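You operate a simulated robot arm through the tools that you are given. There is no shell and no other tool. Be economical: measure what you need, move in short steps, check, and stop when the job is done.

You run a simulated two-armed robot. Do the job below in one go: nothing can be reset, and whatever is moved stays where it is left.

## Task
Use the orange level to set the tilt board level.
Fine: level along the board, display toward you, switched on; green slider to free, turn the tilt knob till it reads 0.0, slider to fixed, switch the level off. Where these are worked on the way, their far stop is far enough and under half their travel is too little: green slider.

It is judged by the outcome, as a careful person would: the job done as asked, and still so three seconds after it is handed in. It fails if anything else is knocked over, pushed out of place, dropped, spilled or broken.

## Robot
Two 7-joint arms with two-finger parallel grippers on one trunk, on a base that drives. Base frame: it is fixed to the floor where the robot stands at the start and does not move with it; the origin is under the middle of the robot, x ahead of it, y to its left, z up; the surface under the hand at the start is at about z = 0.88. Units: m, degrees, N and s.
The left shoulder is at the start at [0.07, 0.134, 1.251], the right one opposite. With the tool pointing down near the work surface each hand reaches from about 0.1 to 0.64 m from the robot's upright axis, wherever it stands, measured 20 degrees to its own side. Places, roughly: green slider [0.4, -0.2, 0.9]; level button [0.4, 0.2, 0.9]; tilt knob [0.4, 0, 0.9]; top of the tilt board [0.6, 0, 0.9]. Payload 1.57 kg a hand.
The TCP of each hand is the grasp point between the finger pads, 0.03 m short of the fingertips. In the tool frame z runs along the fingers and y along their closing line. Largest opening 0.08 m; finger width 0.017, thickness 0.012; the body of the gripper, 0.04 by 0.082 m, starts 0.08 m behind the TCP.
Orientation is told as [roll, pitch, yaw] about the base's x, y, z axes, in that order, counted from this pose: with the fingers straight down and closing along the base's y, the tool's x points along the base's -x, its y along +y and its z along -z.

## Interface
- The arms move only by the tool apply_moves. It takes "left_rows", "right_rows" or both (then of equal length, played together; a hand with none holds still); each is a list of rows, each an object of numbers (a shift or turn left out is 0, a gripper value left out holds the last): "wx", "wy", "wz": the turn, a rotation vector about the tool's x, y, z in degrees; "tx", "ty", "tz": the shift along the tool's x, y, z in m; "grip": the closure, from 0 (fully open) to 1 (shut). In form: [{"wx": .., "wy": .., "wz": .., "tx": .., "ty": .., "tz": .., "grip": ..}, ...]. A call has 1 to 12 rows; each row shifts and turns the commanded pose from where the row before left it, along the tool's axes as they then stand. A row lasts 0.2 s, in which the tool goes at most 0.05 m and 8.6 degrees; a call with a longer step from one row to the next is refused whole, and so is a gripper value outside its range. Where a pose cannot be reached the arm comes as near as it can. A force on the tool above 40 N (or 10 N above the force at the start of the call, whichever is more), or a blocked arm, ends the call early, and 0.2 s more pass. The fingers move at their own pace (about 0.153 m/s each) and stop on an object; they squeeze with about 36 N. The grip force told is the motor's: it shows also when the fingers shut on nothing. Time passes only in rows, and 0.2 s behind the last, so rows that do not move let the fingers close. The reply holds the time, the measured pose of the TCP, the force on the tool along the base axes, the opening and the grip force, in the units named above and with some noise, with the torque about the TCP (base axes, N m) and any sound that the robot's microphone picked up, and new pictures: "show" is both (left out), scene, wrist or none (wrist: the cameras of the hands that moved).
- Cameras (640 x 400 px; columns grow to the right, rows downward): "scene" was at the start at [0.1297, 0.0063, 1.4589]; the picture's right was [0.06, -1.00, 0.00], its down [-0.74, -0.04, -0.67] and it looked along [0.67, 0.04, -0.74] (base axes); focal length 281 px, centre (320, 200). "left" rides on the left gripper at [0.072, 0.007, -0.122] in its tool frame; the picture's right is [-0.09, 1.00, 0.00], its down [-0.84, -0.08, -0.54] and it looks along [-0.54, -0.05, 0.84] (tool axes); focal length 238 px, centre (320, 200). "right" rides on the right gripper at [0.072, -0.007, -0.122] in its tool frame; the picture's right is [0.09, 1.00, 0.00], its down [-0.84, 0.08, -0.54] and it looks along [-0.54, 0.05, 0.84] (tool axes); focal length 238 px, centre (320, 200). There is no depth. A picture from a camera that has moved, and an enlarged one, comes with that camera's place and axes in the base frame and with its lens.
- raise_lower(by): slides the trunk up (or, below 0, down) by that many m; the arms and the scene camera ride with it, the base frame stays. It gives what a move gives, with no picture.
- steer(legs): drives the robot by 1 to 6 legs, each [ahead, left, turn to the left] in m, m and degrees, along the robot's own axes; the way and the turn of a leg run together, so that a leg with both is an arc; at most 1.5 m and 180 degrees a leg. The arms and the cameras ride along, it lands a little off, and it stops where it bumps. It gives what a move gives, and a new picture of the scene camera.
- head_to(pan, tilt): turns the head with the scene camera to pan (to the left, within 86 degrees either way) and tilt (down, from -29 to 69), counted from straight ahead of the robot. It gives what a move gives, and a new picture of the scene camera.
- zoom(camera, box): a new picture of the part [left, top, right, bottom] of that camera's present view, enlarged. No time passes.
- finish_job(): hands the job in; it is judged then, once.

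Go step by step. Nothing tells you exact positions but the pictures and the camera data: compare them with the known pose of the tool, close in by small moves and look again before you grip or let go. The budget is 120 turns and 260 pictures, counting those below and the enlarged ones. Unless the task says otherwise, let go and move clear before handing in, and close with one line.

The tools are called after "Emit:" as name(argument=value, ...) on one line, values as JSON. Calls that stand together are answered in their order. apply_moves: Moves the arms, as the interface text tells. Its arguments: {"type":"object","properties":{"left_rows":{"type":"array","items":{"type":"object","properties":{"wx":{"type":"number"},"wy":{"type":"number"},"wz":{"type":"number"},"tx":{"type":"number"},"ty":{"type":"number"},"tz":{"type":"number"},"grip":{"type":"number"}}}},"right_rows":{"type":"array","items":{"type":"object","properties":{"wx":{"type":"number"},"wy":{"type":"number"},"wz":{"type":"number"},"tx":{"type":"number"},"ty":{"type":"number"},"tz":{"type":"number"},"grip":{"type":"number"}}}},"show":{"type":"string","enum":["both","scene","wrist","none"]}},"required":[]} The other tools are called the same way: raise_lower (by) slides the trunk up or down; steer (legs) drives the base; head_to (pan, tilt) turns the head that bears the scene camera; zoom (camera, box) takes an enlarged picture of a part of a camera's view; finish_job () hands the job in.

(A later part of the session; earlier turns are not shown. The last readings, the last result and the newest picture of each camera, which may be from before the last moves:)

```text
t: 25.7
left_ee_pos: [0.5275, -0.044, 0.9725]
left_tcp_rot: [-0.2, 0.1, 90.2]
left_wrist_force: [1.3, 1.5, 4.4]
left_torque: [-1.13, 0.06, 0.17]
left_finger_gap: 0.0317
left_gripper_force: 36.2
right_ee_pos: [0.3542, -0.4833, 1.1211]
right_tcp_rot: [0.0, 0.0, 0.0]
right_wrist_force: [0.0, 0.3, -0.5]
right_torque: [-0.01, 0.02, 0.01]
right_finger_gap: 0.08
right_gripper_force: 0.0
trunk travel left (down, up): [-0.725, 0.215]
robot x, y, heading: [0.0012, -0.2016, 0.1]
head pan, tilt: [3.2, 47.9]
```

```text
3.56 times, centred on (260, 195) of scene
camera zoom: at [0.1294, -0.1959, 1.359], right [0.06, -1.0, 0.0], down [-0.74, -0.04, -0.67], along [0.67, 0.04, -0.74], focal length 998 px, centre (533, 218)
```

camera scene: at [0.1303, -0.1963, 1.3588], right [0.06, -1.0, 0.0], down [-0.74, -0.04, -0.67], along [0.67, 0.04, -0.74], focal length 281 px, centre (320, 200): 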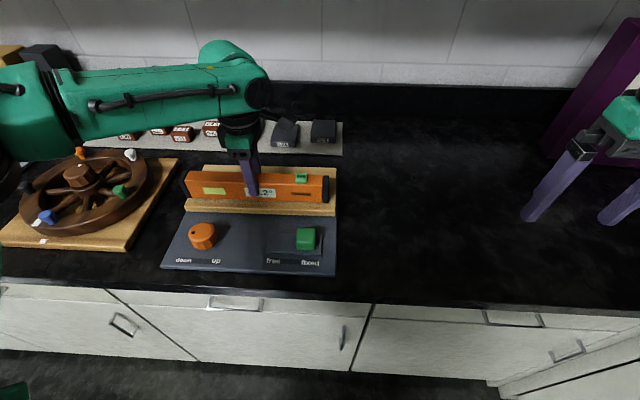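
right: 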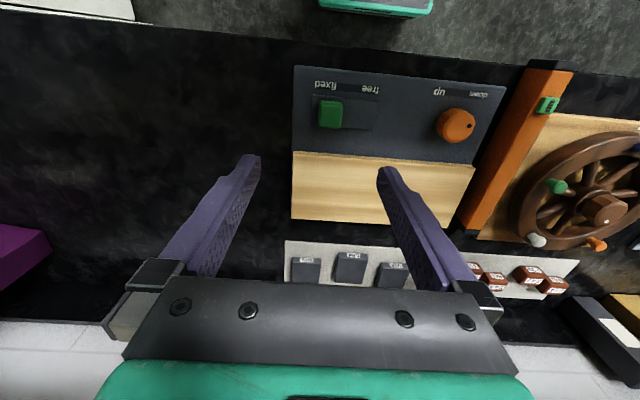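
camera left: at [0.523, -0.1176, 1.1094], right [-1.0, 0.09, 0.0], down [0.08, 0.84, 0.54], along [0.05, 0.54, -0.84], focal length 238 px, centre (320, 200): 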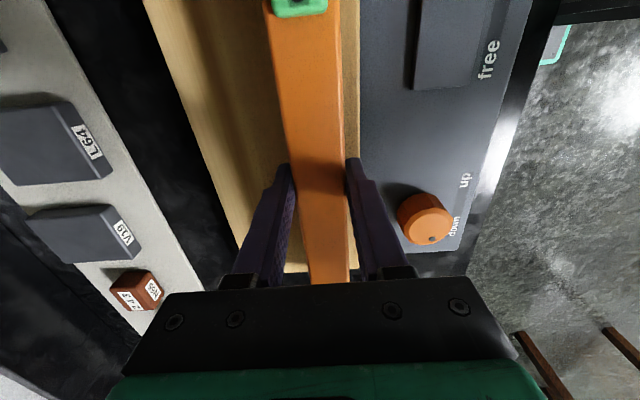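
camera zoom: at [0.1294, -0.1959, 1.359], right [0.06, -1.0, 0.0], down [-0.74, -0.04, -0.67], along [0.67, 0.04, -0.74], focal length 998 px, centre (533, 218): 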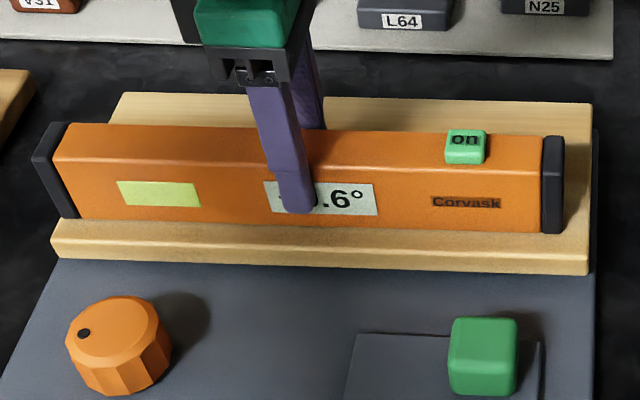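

The right end touches first, so the board is higher on the right. I'll open the fingers a little to let it settle.

Emit:
apply_moves(left_rows=[{"grip": 0.55}, {"grip": 0.4}, {}, {}], show="none")

Emit:
zoom(camera="scene", box=[170, 140, 350, 250])

Emit:
zoom(camera="left", box=[180, 60, 440, 300])

```text
t: 26.7
left_ee_pos: [0.5279, -0.0443, 0.9708]
left_tcp_rot: [0.0, 0.1, 90.1]
left_wrist_force: [-0.1, -0.3, 0.1]
left_torque: [0.0, 0.01, -0.01]
left_finger_gap: 0.0481
left_gripper_force: 0.0
right_ee_pos: [0.355, -0.4827, 1.1214]
right_tcp_rot: [0.0, 0.0, 0.0]
right_wrist_force: [-0.2, -0.2, 0.1]
right_torque: [-0.03, -0.03, -0.01]
right_finger_gap: 0.08
right_gripper_force: 0.0
trunk travel left (down, up): [-0.725, 0.215]
robot x, y, heading: [0.0015, -0.2026, 0.0]
head pan, tilt: [3.2, 47.9]
```

```text
3.56 times, centred on (260, 195) of scene
camera zoom: at [0.1297, -0.1965, 1.3589], right [0.06, -1.0, 0.0], down [-0.74, -0.04, -0.67], along [0.67, 0.04, -0.74], focal length 998 px, centre (533, 218)
```

zoom: 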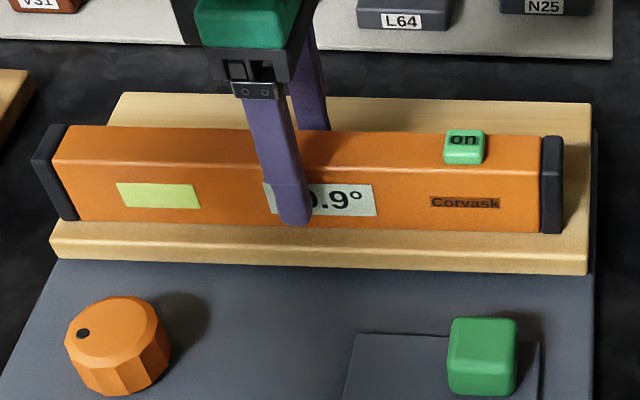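

```text
1.67 times, centred on (310, 180) of left
camera zoom: at [0.5204, -0.1168, 1.093], right [-1.0, 0.09, 0.0], down [0.08, 0.84, 0.54], along [0.05, 0.54, -0.84], focal length 397 px, centre (337, 233)
```

zoom: 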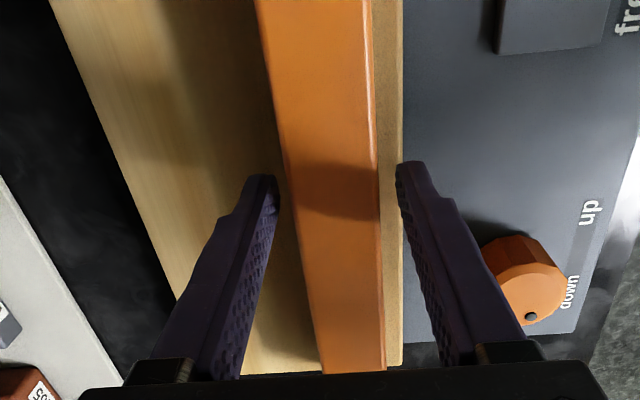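

The level is resting on the board. I'll lift the left hand straight up and read the display.

Emit:
apply_moves(left_rows=[{"tz": -0.02}, {"tz": -0.03}, {"tz": -0.04}, {"tz": -0.03}, {"ty": 0.03}, {"ty": 0.03, "tx": -0.03}, {"tx": -0.03, "ty": 0.03}, {"ty": 0.03, "tx": -0.03}], show="wrist")

Emit:
zoom(camera="scene", box=[150, 140, 350, 280])

```text
t: 28.5
left_ee_pos: [0.4043, 0.0485, 1.0889]
left_tcp_rot: [-0.1, 0.2, 90.0]
left_wrist_force: [-0.4, 0.9, -0.2]
left_torque: [-0.02, -0.08, 0.01]
left_finger_gap: 0.048
left_gripper_force: 0.2
left hand out of reach, approached as far as the arm can: row 4
right_ee_pos: [0.3526, -0.4824, 1.1225]
right_tcp_rot: [0.0, -0.1, 0.0]
right_wrist_force: [-0.4, -0.4, -0.4]
right_torque: [0.0, 0.01, 0.02]
right_finger_gap: 0.08
right_gripper_force: 0.0
trunk travel left (down, up): [-0.725, 0.215]
robot x, y, heading: [-0.0001, -0.2017, 0.1]
head pan, tilt: [3.2, 47.9]
camera left: at [0.3963, -0.0244, 1.2102], right [-1.0, 0.09, 0.0], down [0.08, 0.84, 0.54], along [0.05, 0.54, -0.84], focal length 238 px, centre (320, 200)
```

left: 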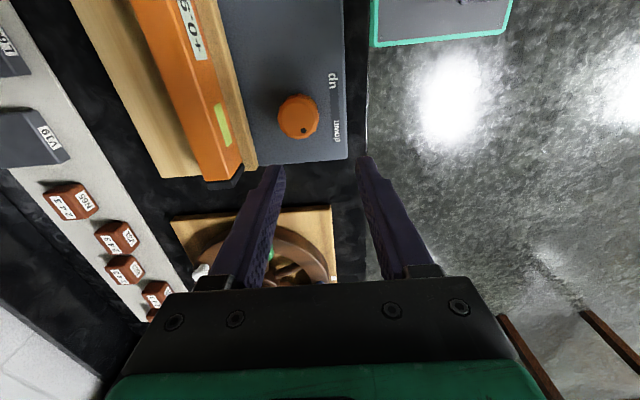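

```text
2.86 times, centred on (250, 210) of scene
camera zoom: at [0.1277, -0.195, 1.3591], right [0.06, -1.0, 0.0], down [-0.74, -0.04, -0.67], along [0.67, 0.04, -0.74], focal length 802 px, centre (520, 171)
```

zoom: 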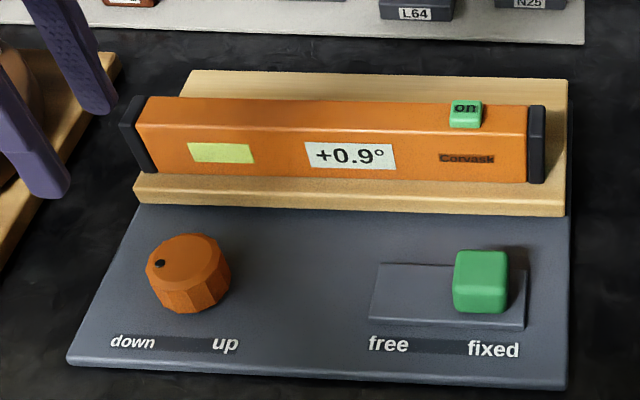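

The display reads +0.9° and the slider is at fixed. I'll drive 0.145 m back left, so the slider falls to the right hand and the knob to the left hand.

Emit:
steer(legs=[[0, 0.145, 0]])

Emit:
zoom(camera="scene", box=[230, 140, 440, 290])

```text
t: 29.9
left_ee_pos: [0.4067, 0.1893, 1.0892]
left_tcp_rot: [-0.1, -0.1, 90.0]
left_wrist_force: [0.1, 0.0, 0.3]
left_torque: [0.04, 0.03, -0.01]
left_finger_gap: 0.0483
left_gripper_force: 0.0
right_ee_pos: [0.3551, -0.3405, 1.1204]
right_tcp_rot: [0.2, 0.0, -0.1]
right_wrist_force: [0.7, 0.2, 0.0]
right_torque: [0.03, -0.02, -0.02]
right_finger_gap: 0.0799
right_gripper_force: 0.1
trunk travel left (down, up): [-0.725, 0.215]
robot x, y, heading: [-0.0022, -0.0601, 0.2]
head pan, tilt: [3.2, 47.9]
camera scene: at [0.1296, -0.054, 1.3589], right [0.06, -1.0, 0.0], down [-0.74, -0.04, -0.67], along [0.67, 0.04, -0.74], focal length 281 px, centre (320, 200)
```

scene: 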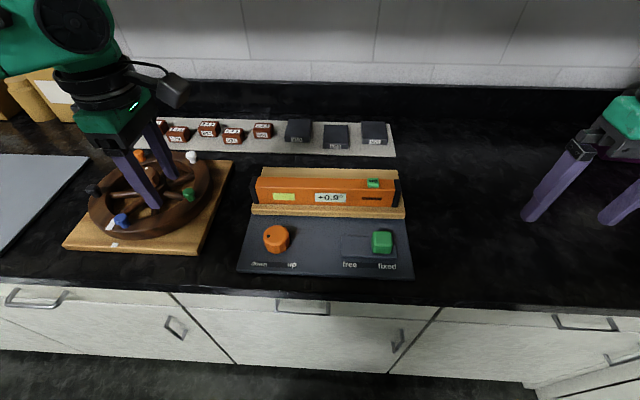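

```text
2.67 times, centred on (335, 215) of scene
camera zoom: at [0.1296, -0.054, 1.3589], right [0.06, -1.0, 0.0], down [-0.74, -0.04, -0.67], along [0.67, 0.04, -0.74], focal length 748 px, centre (280, 160)
```

zoom: 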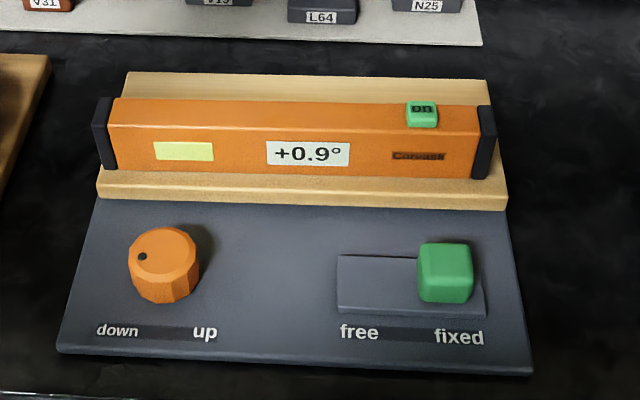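

Slider at about (0.424, -0.152), knob at about (0.425, 0.045). I'll bring the right hand above the slider.

Emit:
apply_moves(right_rows=[{"tx": -0.035, "ty": 0.03}, {"tx": -0.034, "ty": 0.03}, {"ty": 0.045}, {"ty": 0.045}, {"ty": 0.038}, {"tz": 0.04}, {"tz": 0.04}, {}], show="wrist")

```text
t: 31.7
left_ee_pos: [0.4068, 0.1919, 1.0877]
left_tcp_rot: [-0.1, 0.1, 90.0]
left_wrist_force: [-0.5, 0.2, 0.5]
left_torque: [0.03, -0.01, 0.03]
left_finger_gap: 0.0481
left_gripper_force: 0.0
right_ee_pos: [0.4248, -0.1492, 1.0436]
right_tcp_rot: [0.1, 0.0, -0.1]
right_wrist_force: [0.0, 0.9, -0.4]
right_torque: [-0.02, 0.0, -0.02]
right_finger_gap: 0.0799
right_gripper_force: 0.0
trunk travel left (down, up): [-0.725, 0.215]
robot x, y, heading: [-0.0004, -0.0569, 0.2]
head pan, tilt: [3.2, 47.9]
camera right: at [0.3531, -0.1562, 1.1648], right [-0.09, 1.0, 0.0], down [0.84, 0.08, 0.54], along [0.54, 0.05, -0.84], focal length 238 px, centre (320, 200)
```

right: 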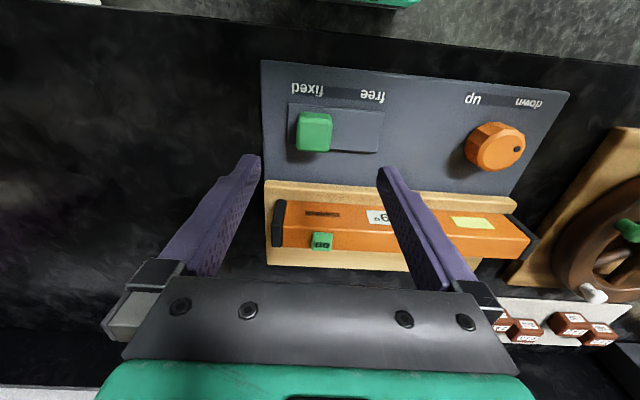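

Slider refined to (0.417, -0.154). I'll shift and descend onto it.

Emit:
apply_moves(right_rows=[{"tx": 0.008, "ty": -0.005, "grip": 0.2}, {"tz": 0.03}, {"tz": 0.03}, {}], show="wrist")

```text
t: 32.7
left_ee_pos: [0.4052, 0.1925, 1.089]
left_tcp_rot: [-0.1, 0.0, 90.0]
left_wrist_force: [0.4, -0.3, -0.7]
left_torque: [0.03, 0.0, -0.03]
left_finger_gap: 0.048
left_gripper_force: 0.1
right_ee_pos: [0.4184, -0.1562, 0.9831]
right_tcp_rot: [0.1, -0.2, -0.1]
right_wrist_force: [1.0, 0.1, -0.3]
right_torque: [-0.04, -0.02, 0.0]
right_finger_gap: 0.0637
right_gripper_force: 0.0
trunk travel left (down, up): [-0.725, 0.215]
robot x, y, heading: [-0.0039, -0.0597, 0.1]
head pan, tilt: [3.2, 47.9]
camera right: at [0.3454, -0.1627, 1.1054], right [-0.09, 1.0, 0.0], down [0.84, 0.08, 0.54], along [0.54, 0.05, -0.84], focal length 238 px, centre (320, 200)
```

right: 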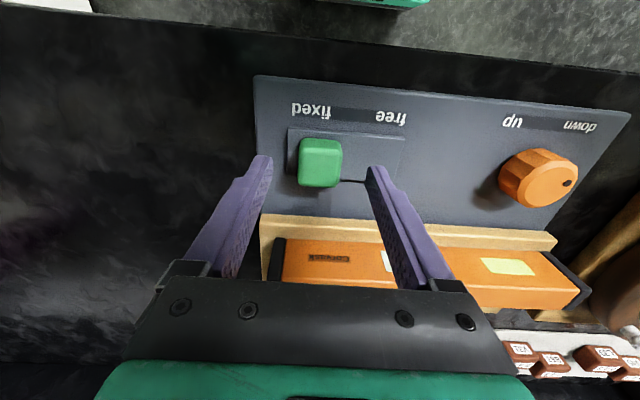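

Well aligned. I'll descend to z≈0.938 and close on the slider.

Emit:
apply_moves(right_rows=[{"tz": 0.02}, {"tz": 0.015}, {"tz": 0.01}, {}, {"grip": 1}, {}, {}], show="wrist")

```text
t: 34.3
left_ee_pos: [0.4057, 0.1929, 1.0875]
left_tcp_rot: [-0.2, 0.2, 90.0]
left_wrist_force: [0.2, 0.2, -0.5]
left_torque: [0.0, -0.01, -0.02]
left_finger_gap: 0.0482
left_gripper_force: 0.1
right_ee_pos: [0.4165, -0.1557, 0.9376]
right_tcp_rot: [-0.2, 0.1, 0.0]
right_wrist_force: [-0.9, 1.6, -3.2]
right_torque: [0.08, -0.17, 0.06]
right_finger_gap: 0.035
right_gripper_force: 42.6
trunk travel left (down, up): [-0.725, 0.215]
robot x, y, heading: [-0.0021, -0.0562, 0.0]
head pan, tilt: [3.2, 47.9]
camera right: at [0.3452, -0.1623, 1.0597], right [-0.09, 1.0, 0.0], down [0.84, 0.08, 0.54], along [0.54, 0.05, -0.84], focal length 238 px, centre (320, 200)
```

right: 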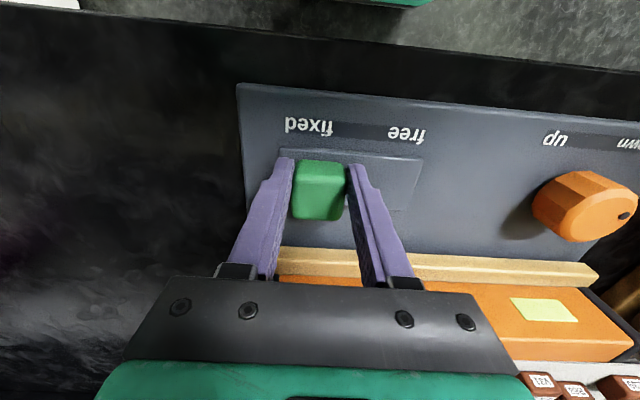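

Gripped the slider. I'll drag it toward free (+y) in small steps.

Emit:
apply_moves(right_rows=[{"ty": 0.008}, {"ty": 0.008}, {"ty": 0.008}, {"ty": 0.008}, {"ty": 0.008}, {"ty": 0.006}, {}], show="wrist")

Emit:
zoom(camera="scene", box=[230, 140, 440, 290])

```text
t: 35.9
left_ee_pos: [0.4056, 0.1919, 1.0899]
left_tcp_rot: [-0.1, 0.1, 90.0]
left_wrist_force: [0.8, 0.2, 0.5]
left_torque: [0.02, -0.01, -0.02]
left_finger_gap: 0.048
left_gripper_force: 0.1
right_ee_pos: [0.4166, -0.1079, 0.938]
right_tcp_rot: [0.1, 0.0, -0.2]
right_wrist_force: [-0.6, 2.1, -0.5]
right_torque: [-0.01, 0.38, -0.04]
right_finger_gap: 0.0349
right_gripper_force: 41.9
trunk travel left (down, up): [-0.725, 0.215]
robot x, y, heading: [0.0033, -0.0569, -0.2]
head pan, tilt: [3.2, 47.9]
camera right: at [0.3451, -0.1156, 1.0597], right [-0.09, 1.0, 0.0], down [0.84, 0.08, 0.54], along [0.54, 0.05, -0.84], focal length 238 px, centre (320, 200)
```

right: 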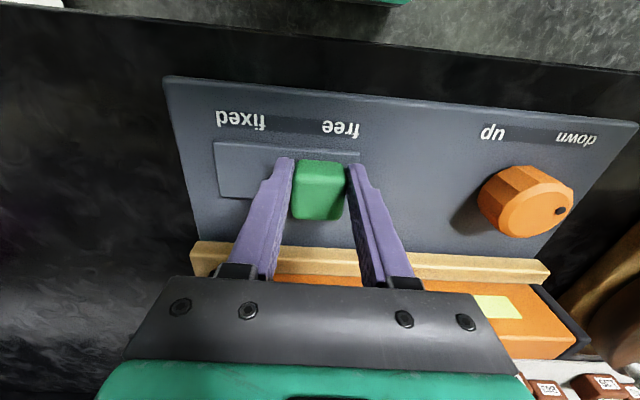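

```text
2.67 times, centred on (335, 215) of scene
camera zoom: at [0.1297, -0.0511, 1.3589], right [0.06, -1.0, 0.0], down [-0.74, -0.04, -0.67], along [0.67, 0.04, -0.74], focal length 748 px, centre (280, 160)
```

zoom: 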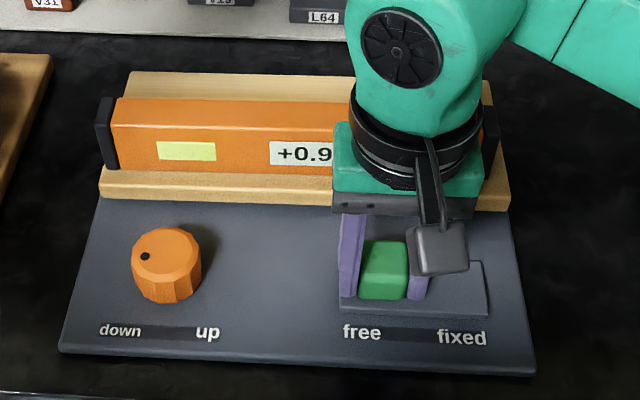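

It moved 48 mm. I'll nudge on until I feel the stop, gently.

Emit:
apply_moves(right_rows=[{"ty": 0.003}, {"ty": 0.003}, {}], show="none")

```text
t: 36.7
left_ee_pos: [0.4069, 0.1901, 1.0893]
left_tcp_rot: [-0.1, -0.1, 90.0]
left_wrist_force: [0.6, -0.9, 0.3]
left_torque: [-0.01, 0.03, 0.01]
left_finger_gap: 0.0482
left_gripper_force: 0.0
right_ee_pos: [0.4163, -0.1043, 0.9383]
right_tcp_rot: [0.0, -0.2, 0.0]
right_wrist_force: [2.8, -4.4, 6.5]
right_torque: [-0.29, 0.11, 0.17]
right_finger_gap: 0.0352
right_gripper_force: 41.9
trunk travel left (down, up): [-0.725, 0.215]
robot x, y, heading: [-0.0025, -0.0572, 0.1]
head pan, tilt: [3.2, 47.9]
```

That's the stop. I'll release, lift, and clear the right hand.

Emit:
apply_moves(right_rows=[{"grip": 0.6}, {"grip": 0.3}, {}, {"tz": -0.03}, {"tz": -0.04}, {"tz": -0.04}, {"ty": -0.04}, {"ty": -0.045}, {"ty": -0.045}, {"ty": -0.045}], show="none")

Emit:
zoom(camera="scene", box=[230, 140, 440, 290])

```text
t: 38.9
left_ee_pos: [0.4059, 0.1889, 1.0894]
left_tcp_rot: [-0.1, 0.0, 90.0]
left_wrist_force: [-0.5, -0.4, 1.0]
left_torque: [0.03, 0.01, 0.0]
left_finger_gap: 0.0482
left_gripper_force: 0.0
right_ee_pos: [0.4155, -0.281, 1.0442]
right_tcp_rot: [0.1, 0.0, 0.1]
right_wrist_force: [-0.8, -0.7, 0.3]
right_torque: [0.03, 0.02, 0.0]
right_finger_gap: 0.0559
right_gripper_force: 0.1
trunk travel left (down, up): [-0.725, 0.215]
robot x, y, heading: [-0.0, -0.057, -0.1]
head pan, tilt: [3.2, 47.9]
```

```text
2.67 times, centred on (335, 215) of scene
camera zoom: at [0.1289, -0.0539, 1.359], right [0.06, -1.0, 0.0], down [-0.74, -0.04, -0.67], along [0.67, 0.04, -0.74], focal length 748 px, centre (280, 160)
```

zoom: 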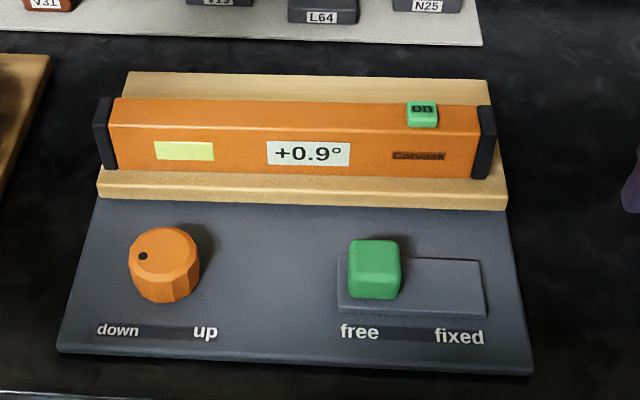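

The slider is at free. Now I'll turn the left hand back to yaw 0 and move it over the knob.

Emit:
apply_moves(left_rows=[{"wz": 8.18}, {"wz": 8.18}, {"wz": 8.18}, {"wz": 8.18}, {"wz": 8.18}, {"wz": 8.18}, {"wz": 8.18}, {"wz": 8.18}, {"wz": 8.18}, {"wz": 8.18}, {"wz": 8.18, "grip": 0}, {}], show="none")

Emit:
apply_moves(left_rows=[{"ty": -0.045, "tx": -0.018}, {"ty": -0.045}, {"ty": -0.045}, {"ty": -0.012}, {"tz": 0.03}, {"tz": 0.03}, {}], show="both")

```text
t: 41.5
left_ee_pos: [0.4058, 0.1922, 1.089]
left_tcp_rot: [-0.2, -0.2, -0.1]
left_wrist_force: [0.0, 0.3, -0.1]
left_torque: [0.01, 0.02, -0.01]
left_finger_gap: 0.0797
left_gripper_force: 0.1
right_ee_pos: [0.4165, -0.2787, 1.0436]
right_tcp_rot: [0.0, 0.0, -0.1]
right_wrist_force: [-0.3, -0.1, 0.8]
right_torque: [0.01, 0.02, 0.02]
right_finger_gap: 0.0561
right_gripper_force: 0.1
trunk travel left (down, up): [-0.725, 0.215]
robot x, y, heading: [-0.0028, -0.0593, 0.1]
head pan, tilt: [3.2, 47.9]
```

```text
t: 43.1
left_ee_pos: [0.424, 0.0442, 1.0276]
left_tcp_rot: [-0.1, -0.1, 0.0]
left_wrist_force: [-0.2, 0.0, 0.2]
left_torque: [0.0, 0.0, 0.01]
left_finger_gap: 0.0798
left_gripper_force: 0.1
right_ee_pos: [0.4153, -0.2788, 1.0452]
right_tcp_rot: [0.2, 0.1, -0.1]
right_wrist_force: [0.5, 0.3, 0.6]
right_torque: [-0.03, 0.0, 0.0]
right_finger_gap: 0.0563
right_gripper_force: 0.1
trunk travel left (down, up): [-0.725, 0.215]
robot x, y, heading: [-0.0029, -0.0622, -0.3]
head pan, tilt: [3.2, 47.9]
camera scene: at [0.1294, -0.0516, 1.3589], right [0.06, -1.0, 0.0], down [-0.74, -0.04, -0.67], along [0.67, 0.04, -0.74], focal length 281 px, centre (320, 200)
camera left: at [0.3511, 0.051, 1.1494], right [0.09, 1.0, 0.0], down [0.84, -0.08, 0.54], along [0.54, -0.05, -0.84], focal length 238 px, centre (320, 200)
```

scene: 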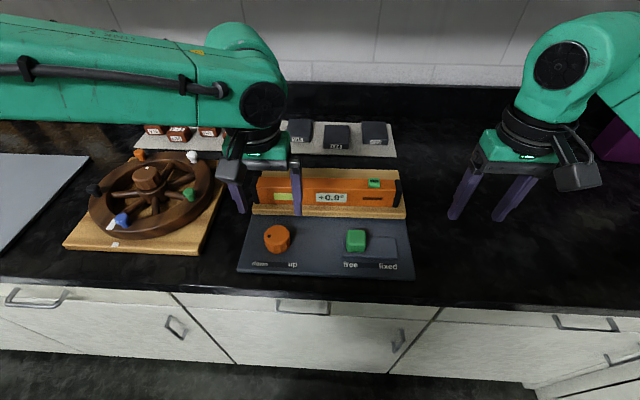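
left: 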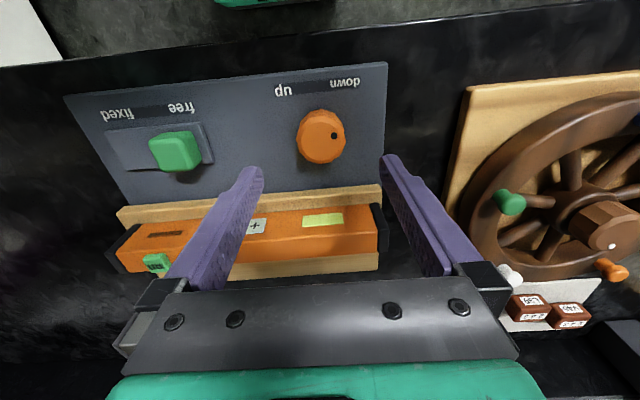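

The hand is centred over the knob. I'll descend and grip it.

Emit:
apply_moves(left_rows=[{"ty": 0.001, "grip": 0.2}, {"tz": 0.03}, {"tz": 0.03}, {"tz": 0.015}, {"tz": 0.01}, {}], show="wrist")

```text
t: 44.5
left_ee_pos: [0.4248, 0.0454, 0.944]
left_tcp_rot: [0.0, -0.1, 0.0]
left_wrist_force: [-0.4, -0.4, 0.4]
left_torque: [-0.01, 0.0, 0.0]
left_finger_gap: 0.064
left_gripper_force: 0.1
right_ee_pos: [0.4166, -0.2794, 1.0452]
right_tcp_rot: [-0.1, -0.1, -0.1]
right_wrist_force: [0.4, -0.3, 0.7]
right_torque: [-0.02, 0.03, 0.01]
right_finger_gap: 0.0559
right_gripper_force: 0.0
trunk travel left (down, up): [-0.725, 0.215]
robot x, y, heading: [-0.0009, -0.0561, -0.1]
head pan, tilt: [3.2, 47.9]
camera left: at [0.3517, 0.0517, 1.0653], right [0.09, 1.0, 0.0], down [0.84, -0.08, 0.54], along [0.54, -0.05, -0.84], focal length 238 px, centre (320, 200)
```

left: 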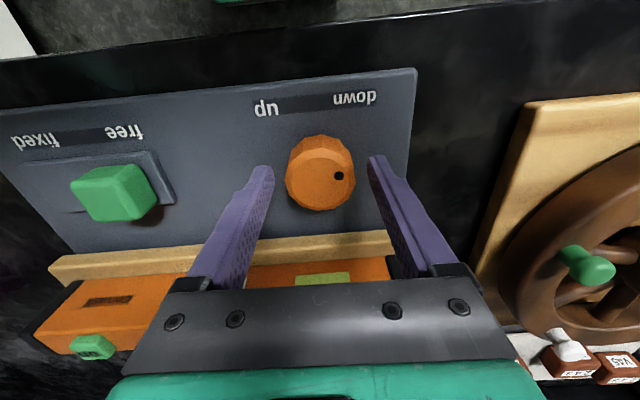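

I'll shift 4 mm toward me, lower 5 mm, and close on the knob.

Emit:
apply_moves(left_rows=[{"tx": 0.004, "tz": 0.005}, {"grip": 0.45}, {"grip": 1}, {}, {}], show="wrist")

Emit:
zoom(camera="scene", box=[230, 140, 440, 290])

```text
t: 45.7
left_ee_pos: [0.4203, 0.0459, 0.9392]
left_tcp_rot: [-0.1, -0.1, -0.1]
left_wrist_force: [-0.4, -2.6, -0.6]
left_torque: [-0.56, -0.14, -0.02]
left_finger_gap: 0.0462
left_gripper_force: 45.1
right_ee_pos: [0.4167, -0.2798, 1.0444]
right_tcp_rot: [0.1, 0.0, -0.1]
right_wrist_force: [-0.4, 0.3, 0.2]
right_torque: [-0.04, 0.03, 0.03]
right_finger_gap: 0.0561
right_gripper_force: 0.1
trunk travel left (down, up): [-0.725, 0.215]
robot x, y, heading: [-0.0031, -0.0573, 0.1]
head pan, tilt: [3.2, 47.9]
camera left: at [0.3472, 0.051, 1.0607], right [0.09, 1.0, 0.0], down [0.84, -0.08, 0.54], along [0.54, -0.05, -0.84], focal length 238 px, centre (320, 200)
```

left: 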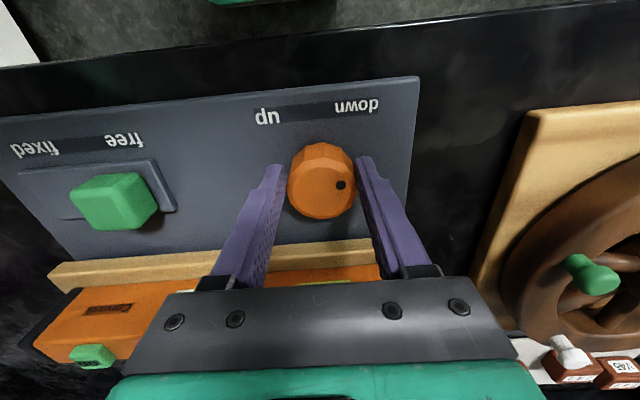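

```text
2.67 times, centred on (335, 215) of scene
camera zoom: at [0.1296, -0.0523, 1.3589], right [0.06, -1.0, 0.0], down [-0.74, -0.04, -0.67], along [0.67, 0.04, -0.74], focal length 748 px, centre (280, 160)
```

zoom: 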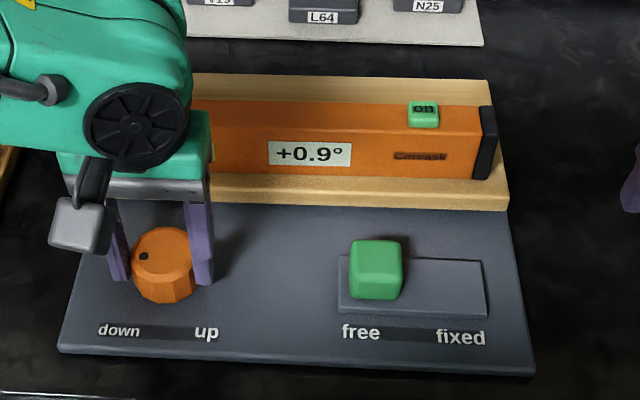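

The display is visible while gripping the knob. Trial turn of 8° counter-clockwise ("down").

Emit:
apply_moves(left_rows=[{"wz": -4}, {"wz": -4}, {}], show="none")

Emit:
zoom(camera="scene", box=[230, 140, 440, 290])

```text
t: 46.5
left_ee_pos: [0.4205, 0.0448, 0.9403]
left_tcp_rot: [0.1, 0.0, 8.0]
left_wrist_force: [0.6, -8.0, 0.4]
left_torque: [-0.45, -0.07, -0.05]
left_finger_gap: 0.0468
left_gripper_force: 45.0
right_ee_pos: [0.4158, -0.2804, 1.0453]
right_tcp_rot: [0.0, 0.0, -0.2]
right_wrist_force: [0.4, -0.4, -0.4]
right_torque: [-0.01, 0.03, 0.01]
right_finger_gap: 0.0561
right_gripper_force: 0.1
trunk travel left (down, up): [-0.725, 0.215]
robot x, y, heading: [-0.0002, -0.0565, 0.1]
head pan, tilt: [3.2, 47.9]
```

```text
2.67 times, centred on (335, 215) of scene
camera zoom: at [0.1296, -0.0537, 1.3589], right [0.06, -1.0, 0.0], down [-0.74, -0.04, -0.67], along [0.67, 0.04, -0.74], focal length 748 px, centre (280, 160)
```

zoom: 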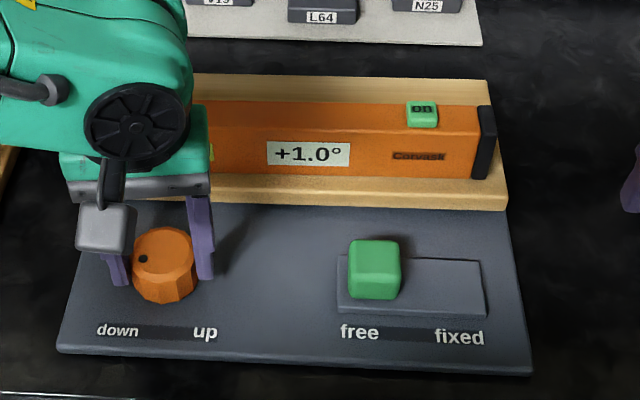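

The reading went to +1.0, i.e. the wrong way or barely turned. I'll turn clockwise instead.

Emit:
apply_moves(left_rows=[{"wz": 8}, {"wz": 8}, {"wz": 4}, {"wz": 4}, {}], show="none")

Emit:
zoom(camera="scene", box=[230, 140, 440, 290])

```text
t: 47.7
left_ee_pos: [0.4203, 0.0471, 0.9389]
left_tcp_rot: [-0.1, -0.2, -16.0]
left_wrist_force: [3.4, 11.6, 14.5]
left_torque: [0.77, 0.62, 0.15]
left_finger_gap: 0.0464
left_gripper_force: 45.2
right_ee_pos: [0.4159, -0.2755, 1.0457]
right_tcp_rot: [-0.1, -0.1, 0.1]
right_wrist_force: [0.3, -0.3, -0.2]
right_torque: [0.0, -0.01, 0.04]
right_finger_gap: 0.0559
right_gripper_force: 0.2
trunk travel left (down, up): [-0.725, 0.215]
robot x, y, heading: [0.0018, -0.0565, -0.0]
head pan, tilt: [3.2, 47.9]
```

```text
2.67 times, centred on (335, 215) of scene
camera zoom: at [0.1288, -0.0485, 1.3591], right [0.06, -1.0, 0.0], down [-0.74, -0.04, -0.67], along [0.67, 0.04, -0.74], focal length 748 px, centre (280, 160)
```

zoom: 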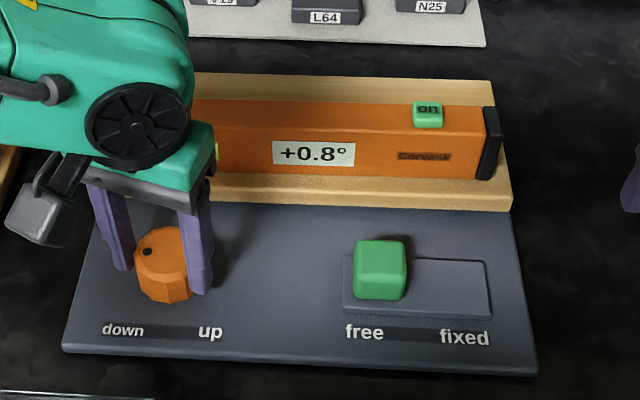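

Clockwise lowers the reading, about 0.1° per 12°. I'll continue clockwise by 40°.

Emit:
apply_moves(left_rows=[{"wz": 7}, {"wz": 7}, {"wz": 7}, {"wz": 7}, {"wz": 7}, {"wz": 5}, {}], show="none")

Emit:
zoom(camera="scene", box=[230, 140, 440, 290])

```text
t: 48.6
left_ee_pos: [0.4213, 0.0513, 0.9406]
left_tcp_rot: [0.4, -0.2, -37.3]
left_wrist_force: [1.4, 16.0, 5.7]
left_torque: [-0.44, 0.09, 0.18]
left_finger_gap: 0.0463
left_gripper_force: 45.1
right_ee_pos: [0.4159, -0.2753, 1.044]
right_tcp_rot: [0.0, -0.2, 0.0]
right_wrist_force: [-0.3, -0.4, -0.2]
right_torque: [0.01, -0.01, 0.02]
right_finger_gap: 0.056
right_gripper_force: 0.0
trunk travel left (down, up): [-0.725, 0.215]
robot x, y, heading: [0.0037, -0.0588, 0.1]
head pan, tilt: [3.2, 47.9]
stopped in row 4 (left hand): the force on the tool passed its limit at 41 N (the readings are from after the stop); the commanded pose is now the measured one
```

```text
2.67 times, centred on (335, 215) of scene
camera zoom: at [0.1287, -0.0479, 1.3585], right [0.06, -1.0, 0.0], down [-0.74, -0.04, -0.67], along [0.67, 0.04, -0.74], focal length 748 px, centre (280, 160)
```

zoom: 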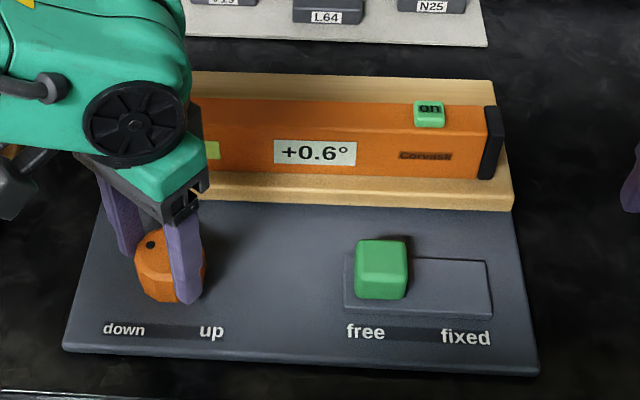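

It works (+0.6), but the side force is high because the grip is off-centre. I'll open, look, and re-centre.

Emit:
apply_moves(left_rows=[{"grip": 0.25}, {}, {}], show="wrist")

Emit:
zoom(camera="left", box=[220, 100, 420, 260])

```text
t: 49.4
left_ee_pos: [0.4211, 0.0464, 0.9395]
left_tcp_rot: [0.4, -0.2, -37.7]
left_wrist_force: [0.3, 0.0, -0.3]
left_torque: [-0.01, 0.02, 0.01]
left_finger_gap: 0.0598
left_gripper_force: 0.0
right_ee_pos: [0.4174, -0.2788, 1.0445]
right_tcp_rot: [0.2, 0.0, 0.1]
right_wrist_force: [-0.2, -0.2, 0.6]
right_torque: [-0.01, 0.0, 0.03]
right_finger_gap: 0.056
right_gripper_force: 0.0
trunk travel left (down, up): [-0.725, 0.215]
robot x, y, heading: [0.0017, -0.0557, -0.1]
head pan, tilt: [3.2, 47.9]
camera left: at [0.3677, 0.0942, 1.0607], right [0.68, 0.73, 0.01], down [0.61, -0.57, 0.54], along [0.4, -0.37, -0.84], focal length 238 px, centre (320, 200)
```

left: 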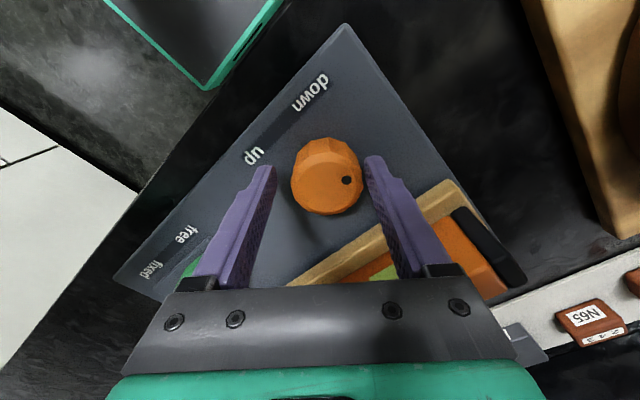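

```text
2.50 times, centred on (320, 180) of left
camera zoom: at [0.3677, 0.0942, 1.0607], right [0.68, 0.73, 0.01], down [0.61, -0.57, 0.54], along [0.4, -0.37, -0.84], focal length 596 px, centre (320, 250)
```

zoom: 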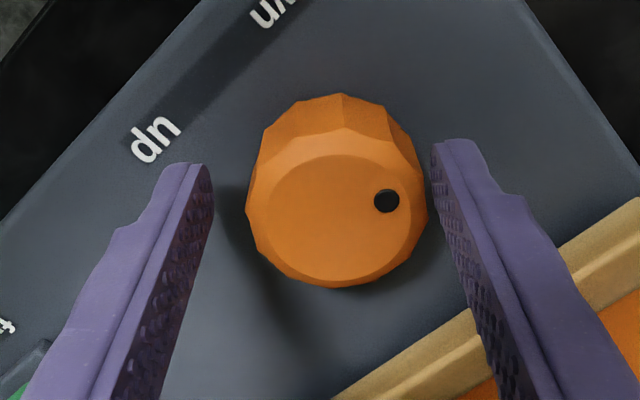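

The knob's axis is near (0.425, 0.047). I'll re-centre, close again, and keep turning clockwise.

Emit:
apply_moves(left_rows=[{"tx": -0.0025, "ty": 0.0033}, {}, {"grip": 0.5}, {"grip": 1}, {}, {}], show="none")

```text
t: 50.8
left_ee_pos: [0.4258, 0.047, 0.9393]
left_tcp_rot: [0.3, -0.2, -37.5]
left_wrist_force: [2.0, 2.3, 2.3]
left_torque: [0.04, 0.38, 0.01]
left_finger_gap: 0.047
left_gripper_force: 44.6
right_ee_pos: [0.4167, -0.2784, 1.0451]
right_tcp_rot: [0.0, -0.1, 0.0]
right_wrist_force: [0.4, 1.2, 0.3]
right_torque: [0.0, 0.03, 0.02]
right_finger_gap: 0.0559
right_gripper_force: 0.1
trunk travel left (down, up): [-0.725, 0.215]
robot x, y, heading: [0.0001, -0.0592, 0.0]
head pan, tilt: [3.2, 47.9]
```

Forces are low now. I'll turn 30° more clockwise.

Emit:
apply_moves(left_rows=[{"wz": 5}, {"wz": 5}, {"wz": 5}, {"wz": 5}, {"wz": 5}, {"wz": 5}, {}], show="none")

Emit:
zoom(camera="scene", box=[230, 140, 440, 290])

```text
t: 52.4
left_ee_pos: [0.4276, 0.05, 0.9398]
left_tcp_rot: [0.4, -0.1, -67.7]
left_wrist_force: [14.8, 6.1, 11.6]
left_torque: [-0.21, 0.34, 0.08]
left_finger_gap: 0.047
left_gripper_force: 45.6
right_ee_pos: [0.4179, -0.2769, 1.0439]
right_tcp_rot: [-0.1, 0.1, 0.0]
right_wrist_force: [0.2, 0.7, 0.7]
right_torque: [-0.02, 0.01, -0.02]
right_finger_gap: 0.0558
right_gripper_force: 0.0
trunk travel left (down, up): [-0.725, 0.215]
robot x, y, heading: [0.002, -0.0584, -0.4]
head pan, tilt: [3.2, 47.9]
```

```text
2.67 times, centred on (335, 215) of scene
camera zoom: at [0.1323, -0.0495, 1.3587], right [0.06, -1.0, 0.0], down [-0.74, -0.04, -0.67], along [0.67, 0.04, -0.74], focal length 748 px, centre (280, 160)
```

zoom: 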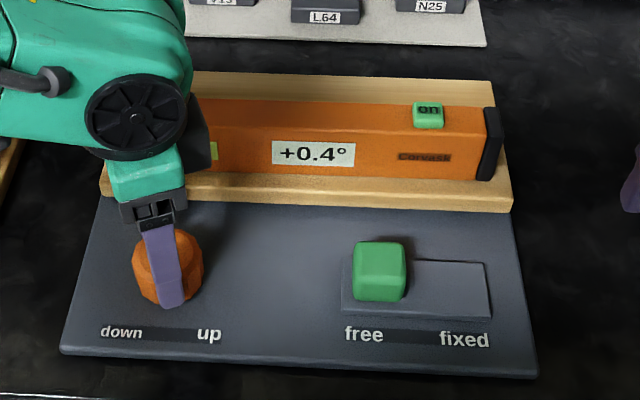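

+0.4 now, but side forces are rising. I'll open, swing the hand back 56°, and regrip.

Emit:
apply_moves(left_rows=[{"grip": 0.1}, {}, {"wz": -8}, {"wz": -8}, {"wz": -8}, {"wz": -8}, {"wz": -8}, {"wz": -8}, {"wz": -8}, {}], show="wrist")

Emit:
zoom(camera="left", box=[220, 100, 420, 260])

Emit:
zoom(camera="scene", box=[230, 140, 440, 290])

```text
t: 54.6
left_ee_pos: [0.4241, 0.0469, 0.9406]
left_tcp_rot: [0.2, -0.3, -11.5]
left_wrist_force: [0.2, 0.1, -0.6]
left_torque: [0.01, 0.01, -0.01]
left_finger_gap: 0.0722
left_gripper_force: 0.1
right_ee_pos: [0.4157, -0.2779, 1.0442]
right_tcp_rot: [0.0, 0.0, 0.0]
right_wrist_force: [0.2, 0.7, 0.7]
right_torque: [-0.03, 0.0, 0.01]
right_finger_gap: 0.0559
right_gripper_force: 0.1
trunk travel left (down, up): [-0.725, 0.215]
robot x, y, heading: [-0.0017, -0.0626, 0.2]
head pan, tilt: [3.2, 47.9]
camera left: at [0.3553, 0.0673, 1.0608], right [0.29, 0.96, 0.0], down [0.8, -0.24, 0.55], along [0.52, -0.15, -0.84], focal length 238 px, centre (320, 200)
```

left: 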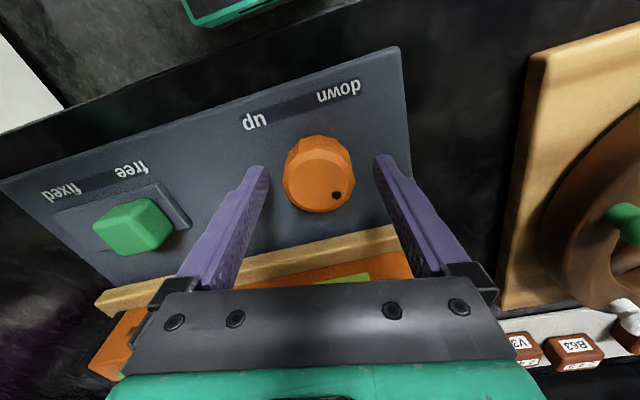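

```text
2.50 times, centred on (320, 180) of left
camera zoom: at [0.3553, 0.0673, 1.0608], right [0.29, 0.96, 0.0], down [0.8, -0.24, 0.55], along [0.52, -0.15, -0.84], focal length 596 px, centre (320, 250)
```

zoom: 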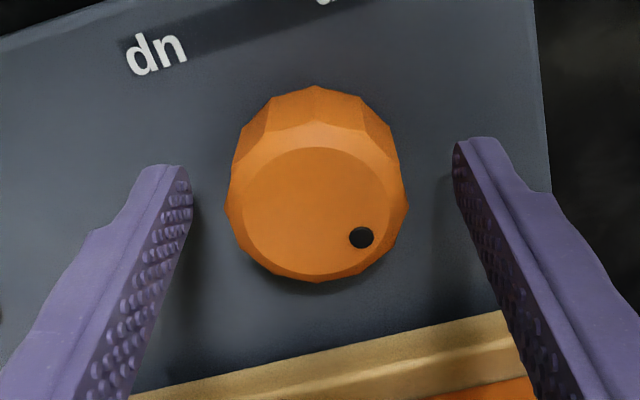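

```text
2.67 times, centred on (335, 215) of scene
camera zoom: at [0.1297, -0.0512, 1.3589], right [0.06, -1.0, 0.0], down [-0.74, -0.04, -0.67], along [0.67, 0.04, -0.74], focal length 748 px, centre (280, 160)
```

zoom: 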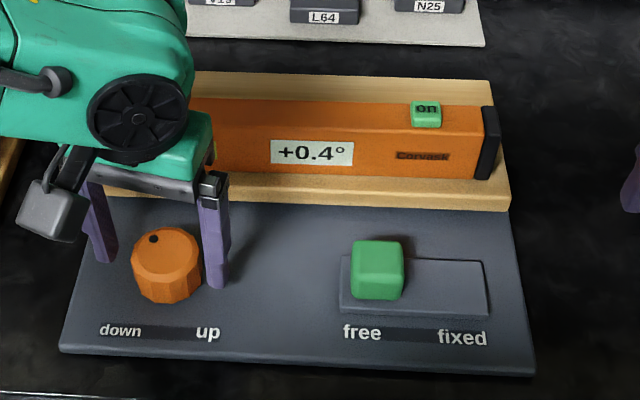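

Well centred, reading holds at +0.4. Close and turn 40° clockwise.

Emit:
apply_moves(left_rows=[{"grip": 0.5}, {"grip": 1}, {}, {}, {"wz": 6}, {"wz": 6}, {"wz": 6}, {"wz": 6}, {"wz": 6}, {"wz": 6}, {"wz": 4}, {}], show="none")

Emit:
zoom(camera="scene", box=[230, 140, 440, 290])

```text
t: 57.2
left_ee_pos: [0.4274, 0.0496, 0.9396]
left_tcp_rot: [0.5, -0.1, -51.8]
left_wrist_force: [6.1, 2.5, 7.2]
left_torque: [-0.4, -0.33, -0.01]
left_finger_gap: 0.0473
left_gripper_force: 45.5
right_ee_pos: [0.4179, -0.2779, 1.0449]
right_tcp_rot: [0.0, -0.1, 0.0]
right_wrist_force: [0.1, -0.5, -0.4]
right_torque: [0.0, 0.02, 0.04]
right_finger_gap: 0.0562
right_gripper_force: 0.1
trunk travel left (down, up): [-0.725, 0.215]
robot x, y, heading: [-0.0009, -0.0573, 0.2]
head pan, tilt: [3.2, 47.9]
```

```text
2.67 times, centred on (335, 215) of scene
camera zoom: at [0.1306, -0.0505, 1.3589], right [0.06, -1.0, 0.0], down [-0.74, -0.04, -0.67], along [0.67, 0.04, -0.74], focal length 748 px, centre (280, 160)
```

zoom: 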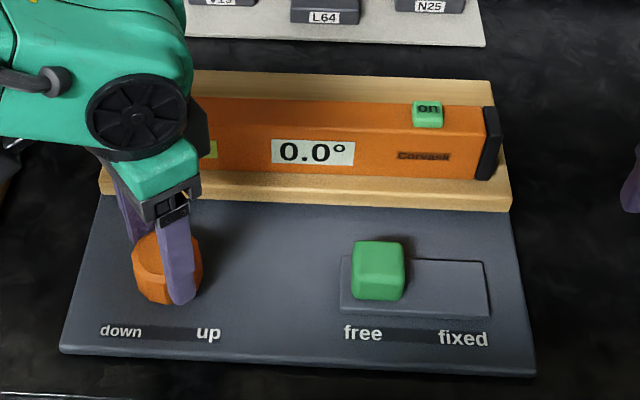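

It reads 0.0°. I'll release the knob carefully and check that it holds.

Emit:
apply_moves(left_rows=[{"grip": 0.7}, {"grip": 0.2}, {}, {}], show="none")

Emit:
zoom(camera="scene", box=[270, 160, 420, 260])

```text
t: 58.2
left_ee_pos: [0.4263, 0.0476, 0.9401]
left_tcp_rot: [0.4, 0.0, -51.5]
left_wrist_force: [0.2, -0.1, -0.2]
left_torque: [-0.02, 0.01, -0.02]
left_finger_gap: 0.0641
left_gripper_force: 0.0
right_ee_pos: [0.4166, -0.278, 1.0441]
right_tcp_rot: [0.1, -0.1, 0.0]
right_wrist_force: [-0.2, 0.9, 0.2]
right_torque: [0.0, -0.01, 0.03]
right_finger_gap: 0.0558
right_gripper_force: 0.1
trunk travel left (down, up): [-0.725, 0.215]
robot x, y, heading: [0.0013, -0.0598, -0.3]
head pan, tilt: [3.2, 47.9]
```

```text
4.00 times, centred on (345, 210) of scene
camera zoom: at [0.1295, -0.0514, 1.3589], right [0.06, -1.0, 0.0], down [-0.74, -0.04, -0.67], along [0.67, 0.04, -0.74], focal length 1122 px, centre (220, 160)
```

zoom: 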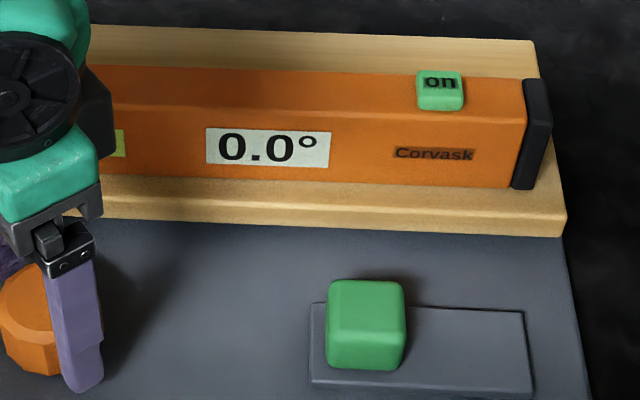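

Holding at 0.0°. I'll lift the left hand clear and bring the right hand above the slider.

Emit:
apply_moves(left_rows=[{"tz": -0.02}, {"tz": -0.04}, {"tz": -0.04}, {"tz": -0.03}, {"tx": 0.03, "ty": 0.025}, {"tx": 0.03, "ty": 0.025}, {"tx": 0.02, "ty": 0.015}, {}], show="none")

Emit:
apply_moves(right_rows=[{"ty": 0.045, "grip": 0.2}, {"ty": 0.045}, {"ty": 0.045}, {"ty": 0.037}, {"tz": 0.03}, {"tz": 0.03}, {}], show="wrist")

Emit:
zoom(camera="scene", box=[230, 140, 440, 290])

```text
t: 60.0
left_ee_pos: [0.4262, 0.1503, 1.0692]
left_tcp_rot: [0.3, -0.1, -51.6]
left_wrist_force: [-1.2, 0.0, 0.0]
left_torque: [0.04, 0.03, 0.0]
left_finger_gap: 0.0639
left_gripper_force: 0.2
right_ee_pos: [0.4164, -0.2793, 1.0444]
right_tcp_rot: [0.1, 0.0, 0.0]
right_wrist_force: [0.2, 0.0, -1.5]
right_torque: [0.0, 0.05, -0.02]
right_finger_gap: 0.0559
right_gripper_force: 0.1
trunk travel left (down, up): [-0.725, 0.215]
robot x, y, heading: [-0.0008, -0.0565, -0.1]
head pan, tilt: [3.2, 47.9]
```

```text
t: 61.6
left_ee_pos: [0.4261, 0.1515, 1.0701]
left_tcp_rot: [0.3, -0.1, -51.6]
left_wrist_force: [-0.5, 0.0, -0.5]
left_torque: [0.0, 0.0, -0.01]
left_finger_gap: 0.064
left_gripper_force: 0.0
right_ee_pos: [0.4159, -0.106, 0.9843]
right_tcp_rot: [0.0, 0.0, 0.0]
right_wrist_force: [0.3, -0.9, 0.2]
right_torque: [-0.02, -0.01, 0.01]
right_finger_gap: 0.0641
right_gripper_force: 0.0
trunk travel left (down, up): [-0.725, 0.215]
robot x, y, heading: [-0.0018, -0.0605, 0.3]
head pan, tilt: [3.2, 47.9]
camera right: at [0.3435, -0.1133, 1.1062], right [-0.09, 1.0, 0.0], down [0.84, 0.08, 0.54], along [0.54, 0.05, -0.84], focal length 238 px, centre (320, 200)
```

right: 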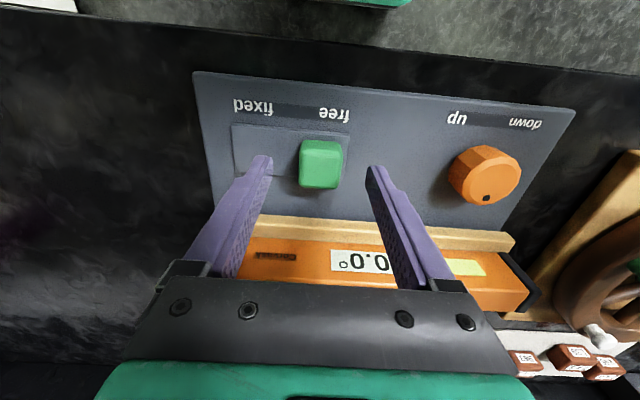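

```text
2.67 times, centred on (335, 215) of scene
camera zoom: at [0.1295, -0.0504, 1.3589], right [0.06, -1.0, 0.0], down [-0.74, -0.04, -0.67], along [0.67, 0.04, -0.74], focal length 748 px, centre (280, 160)
```

zoom: 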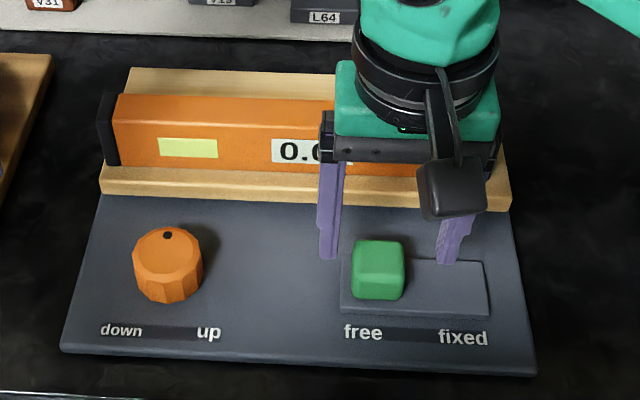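

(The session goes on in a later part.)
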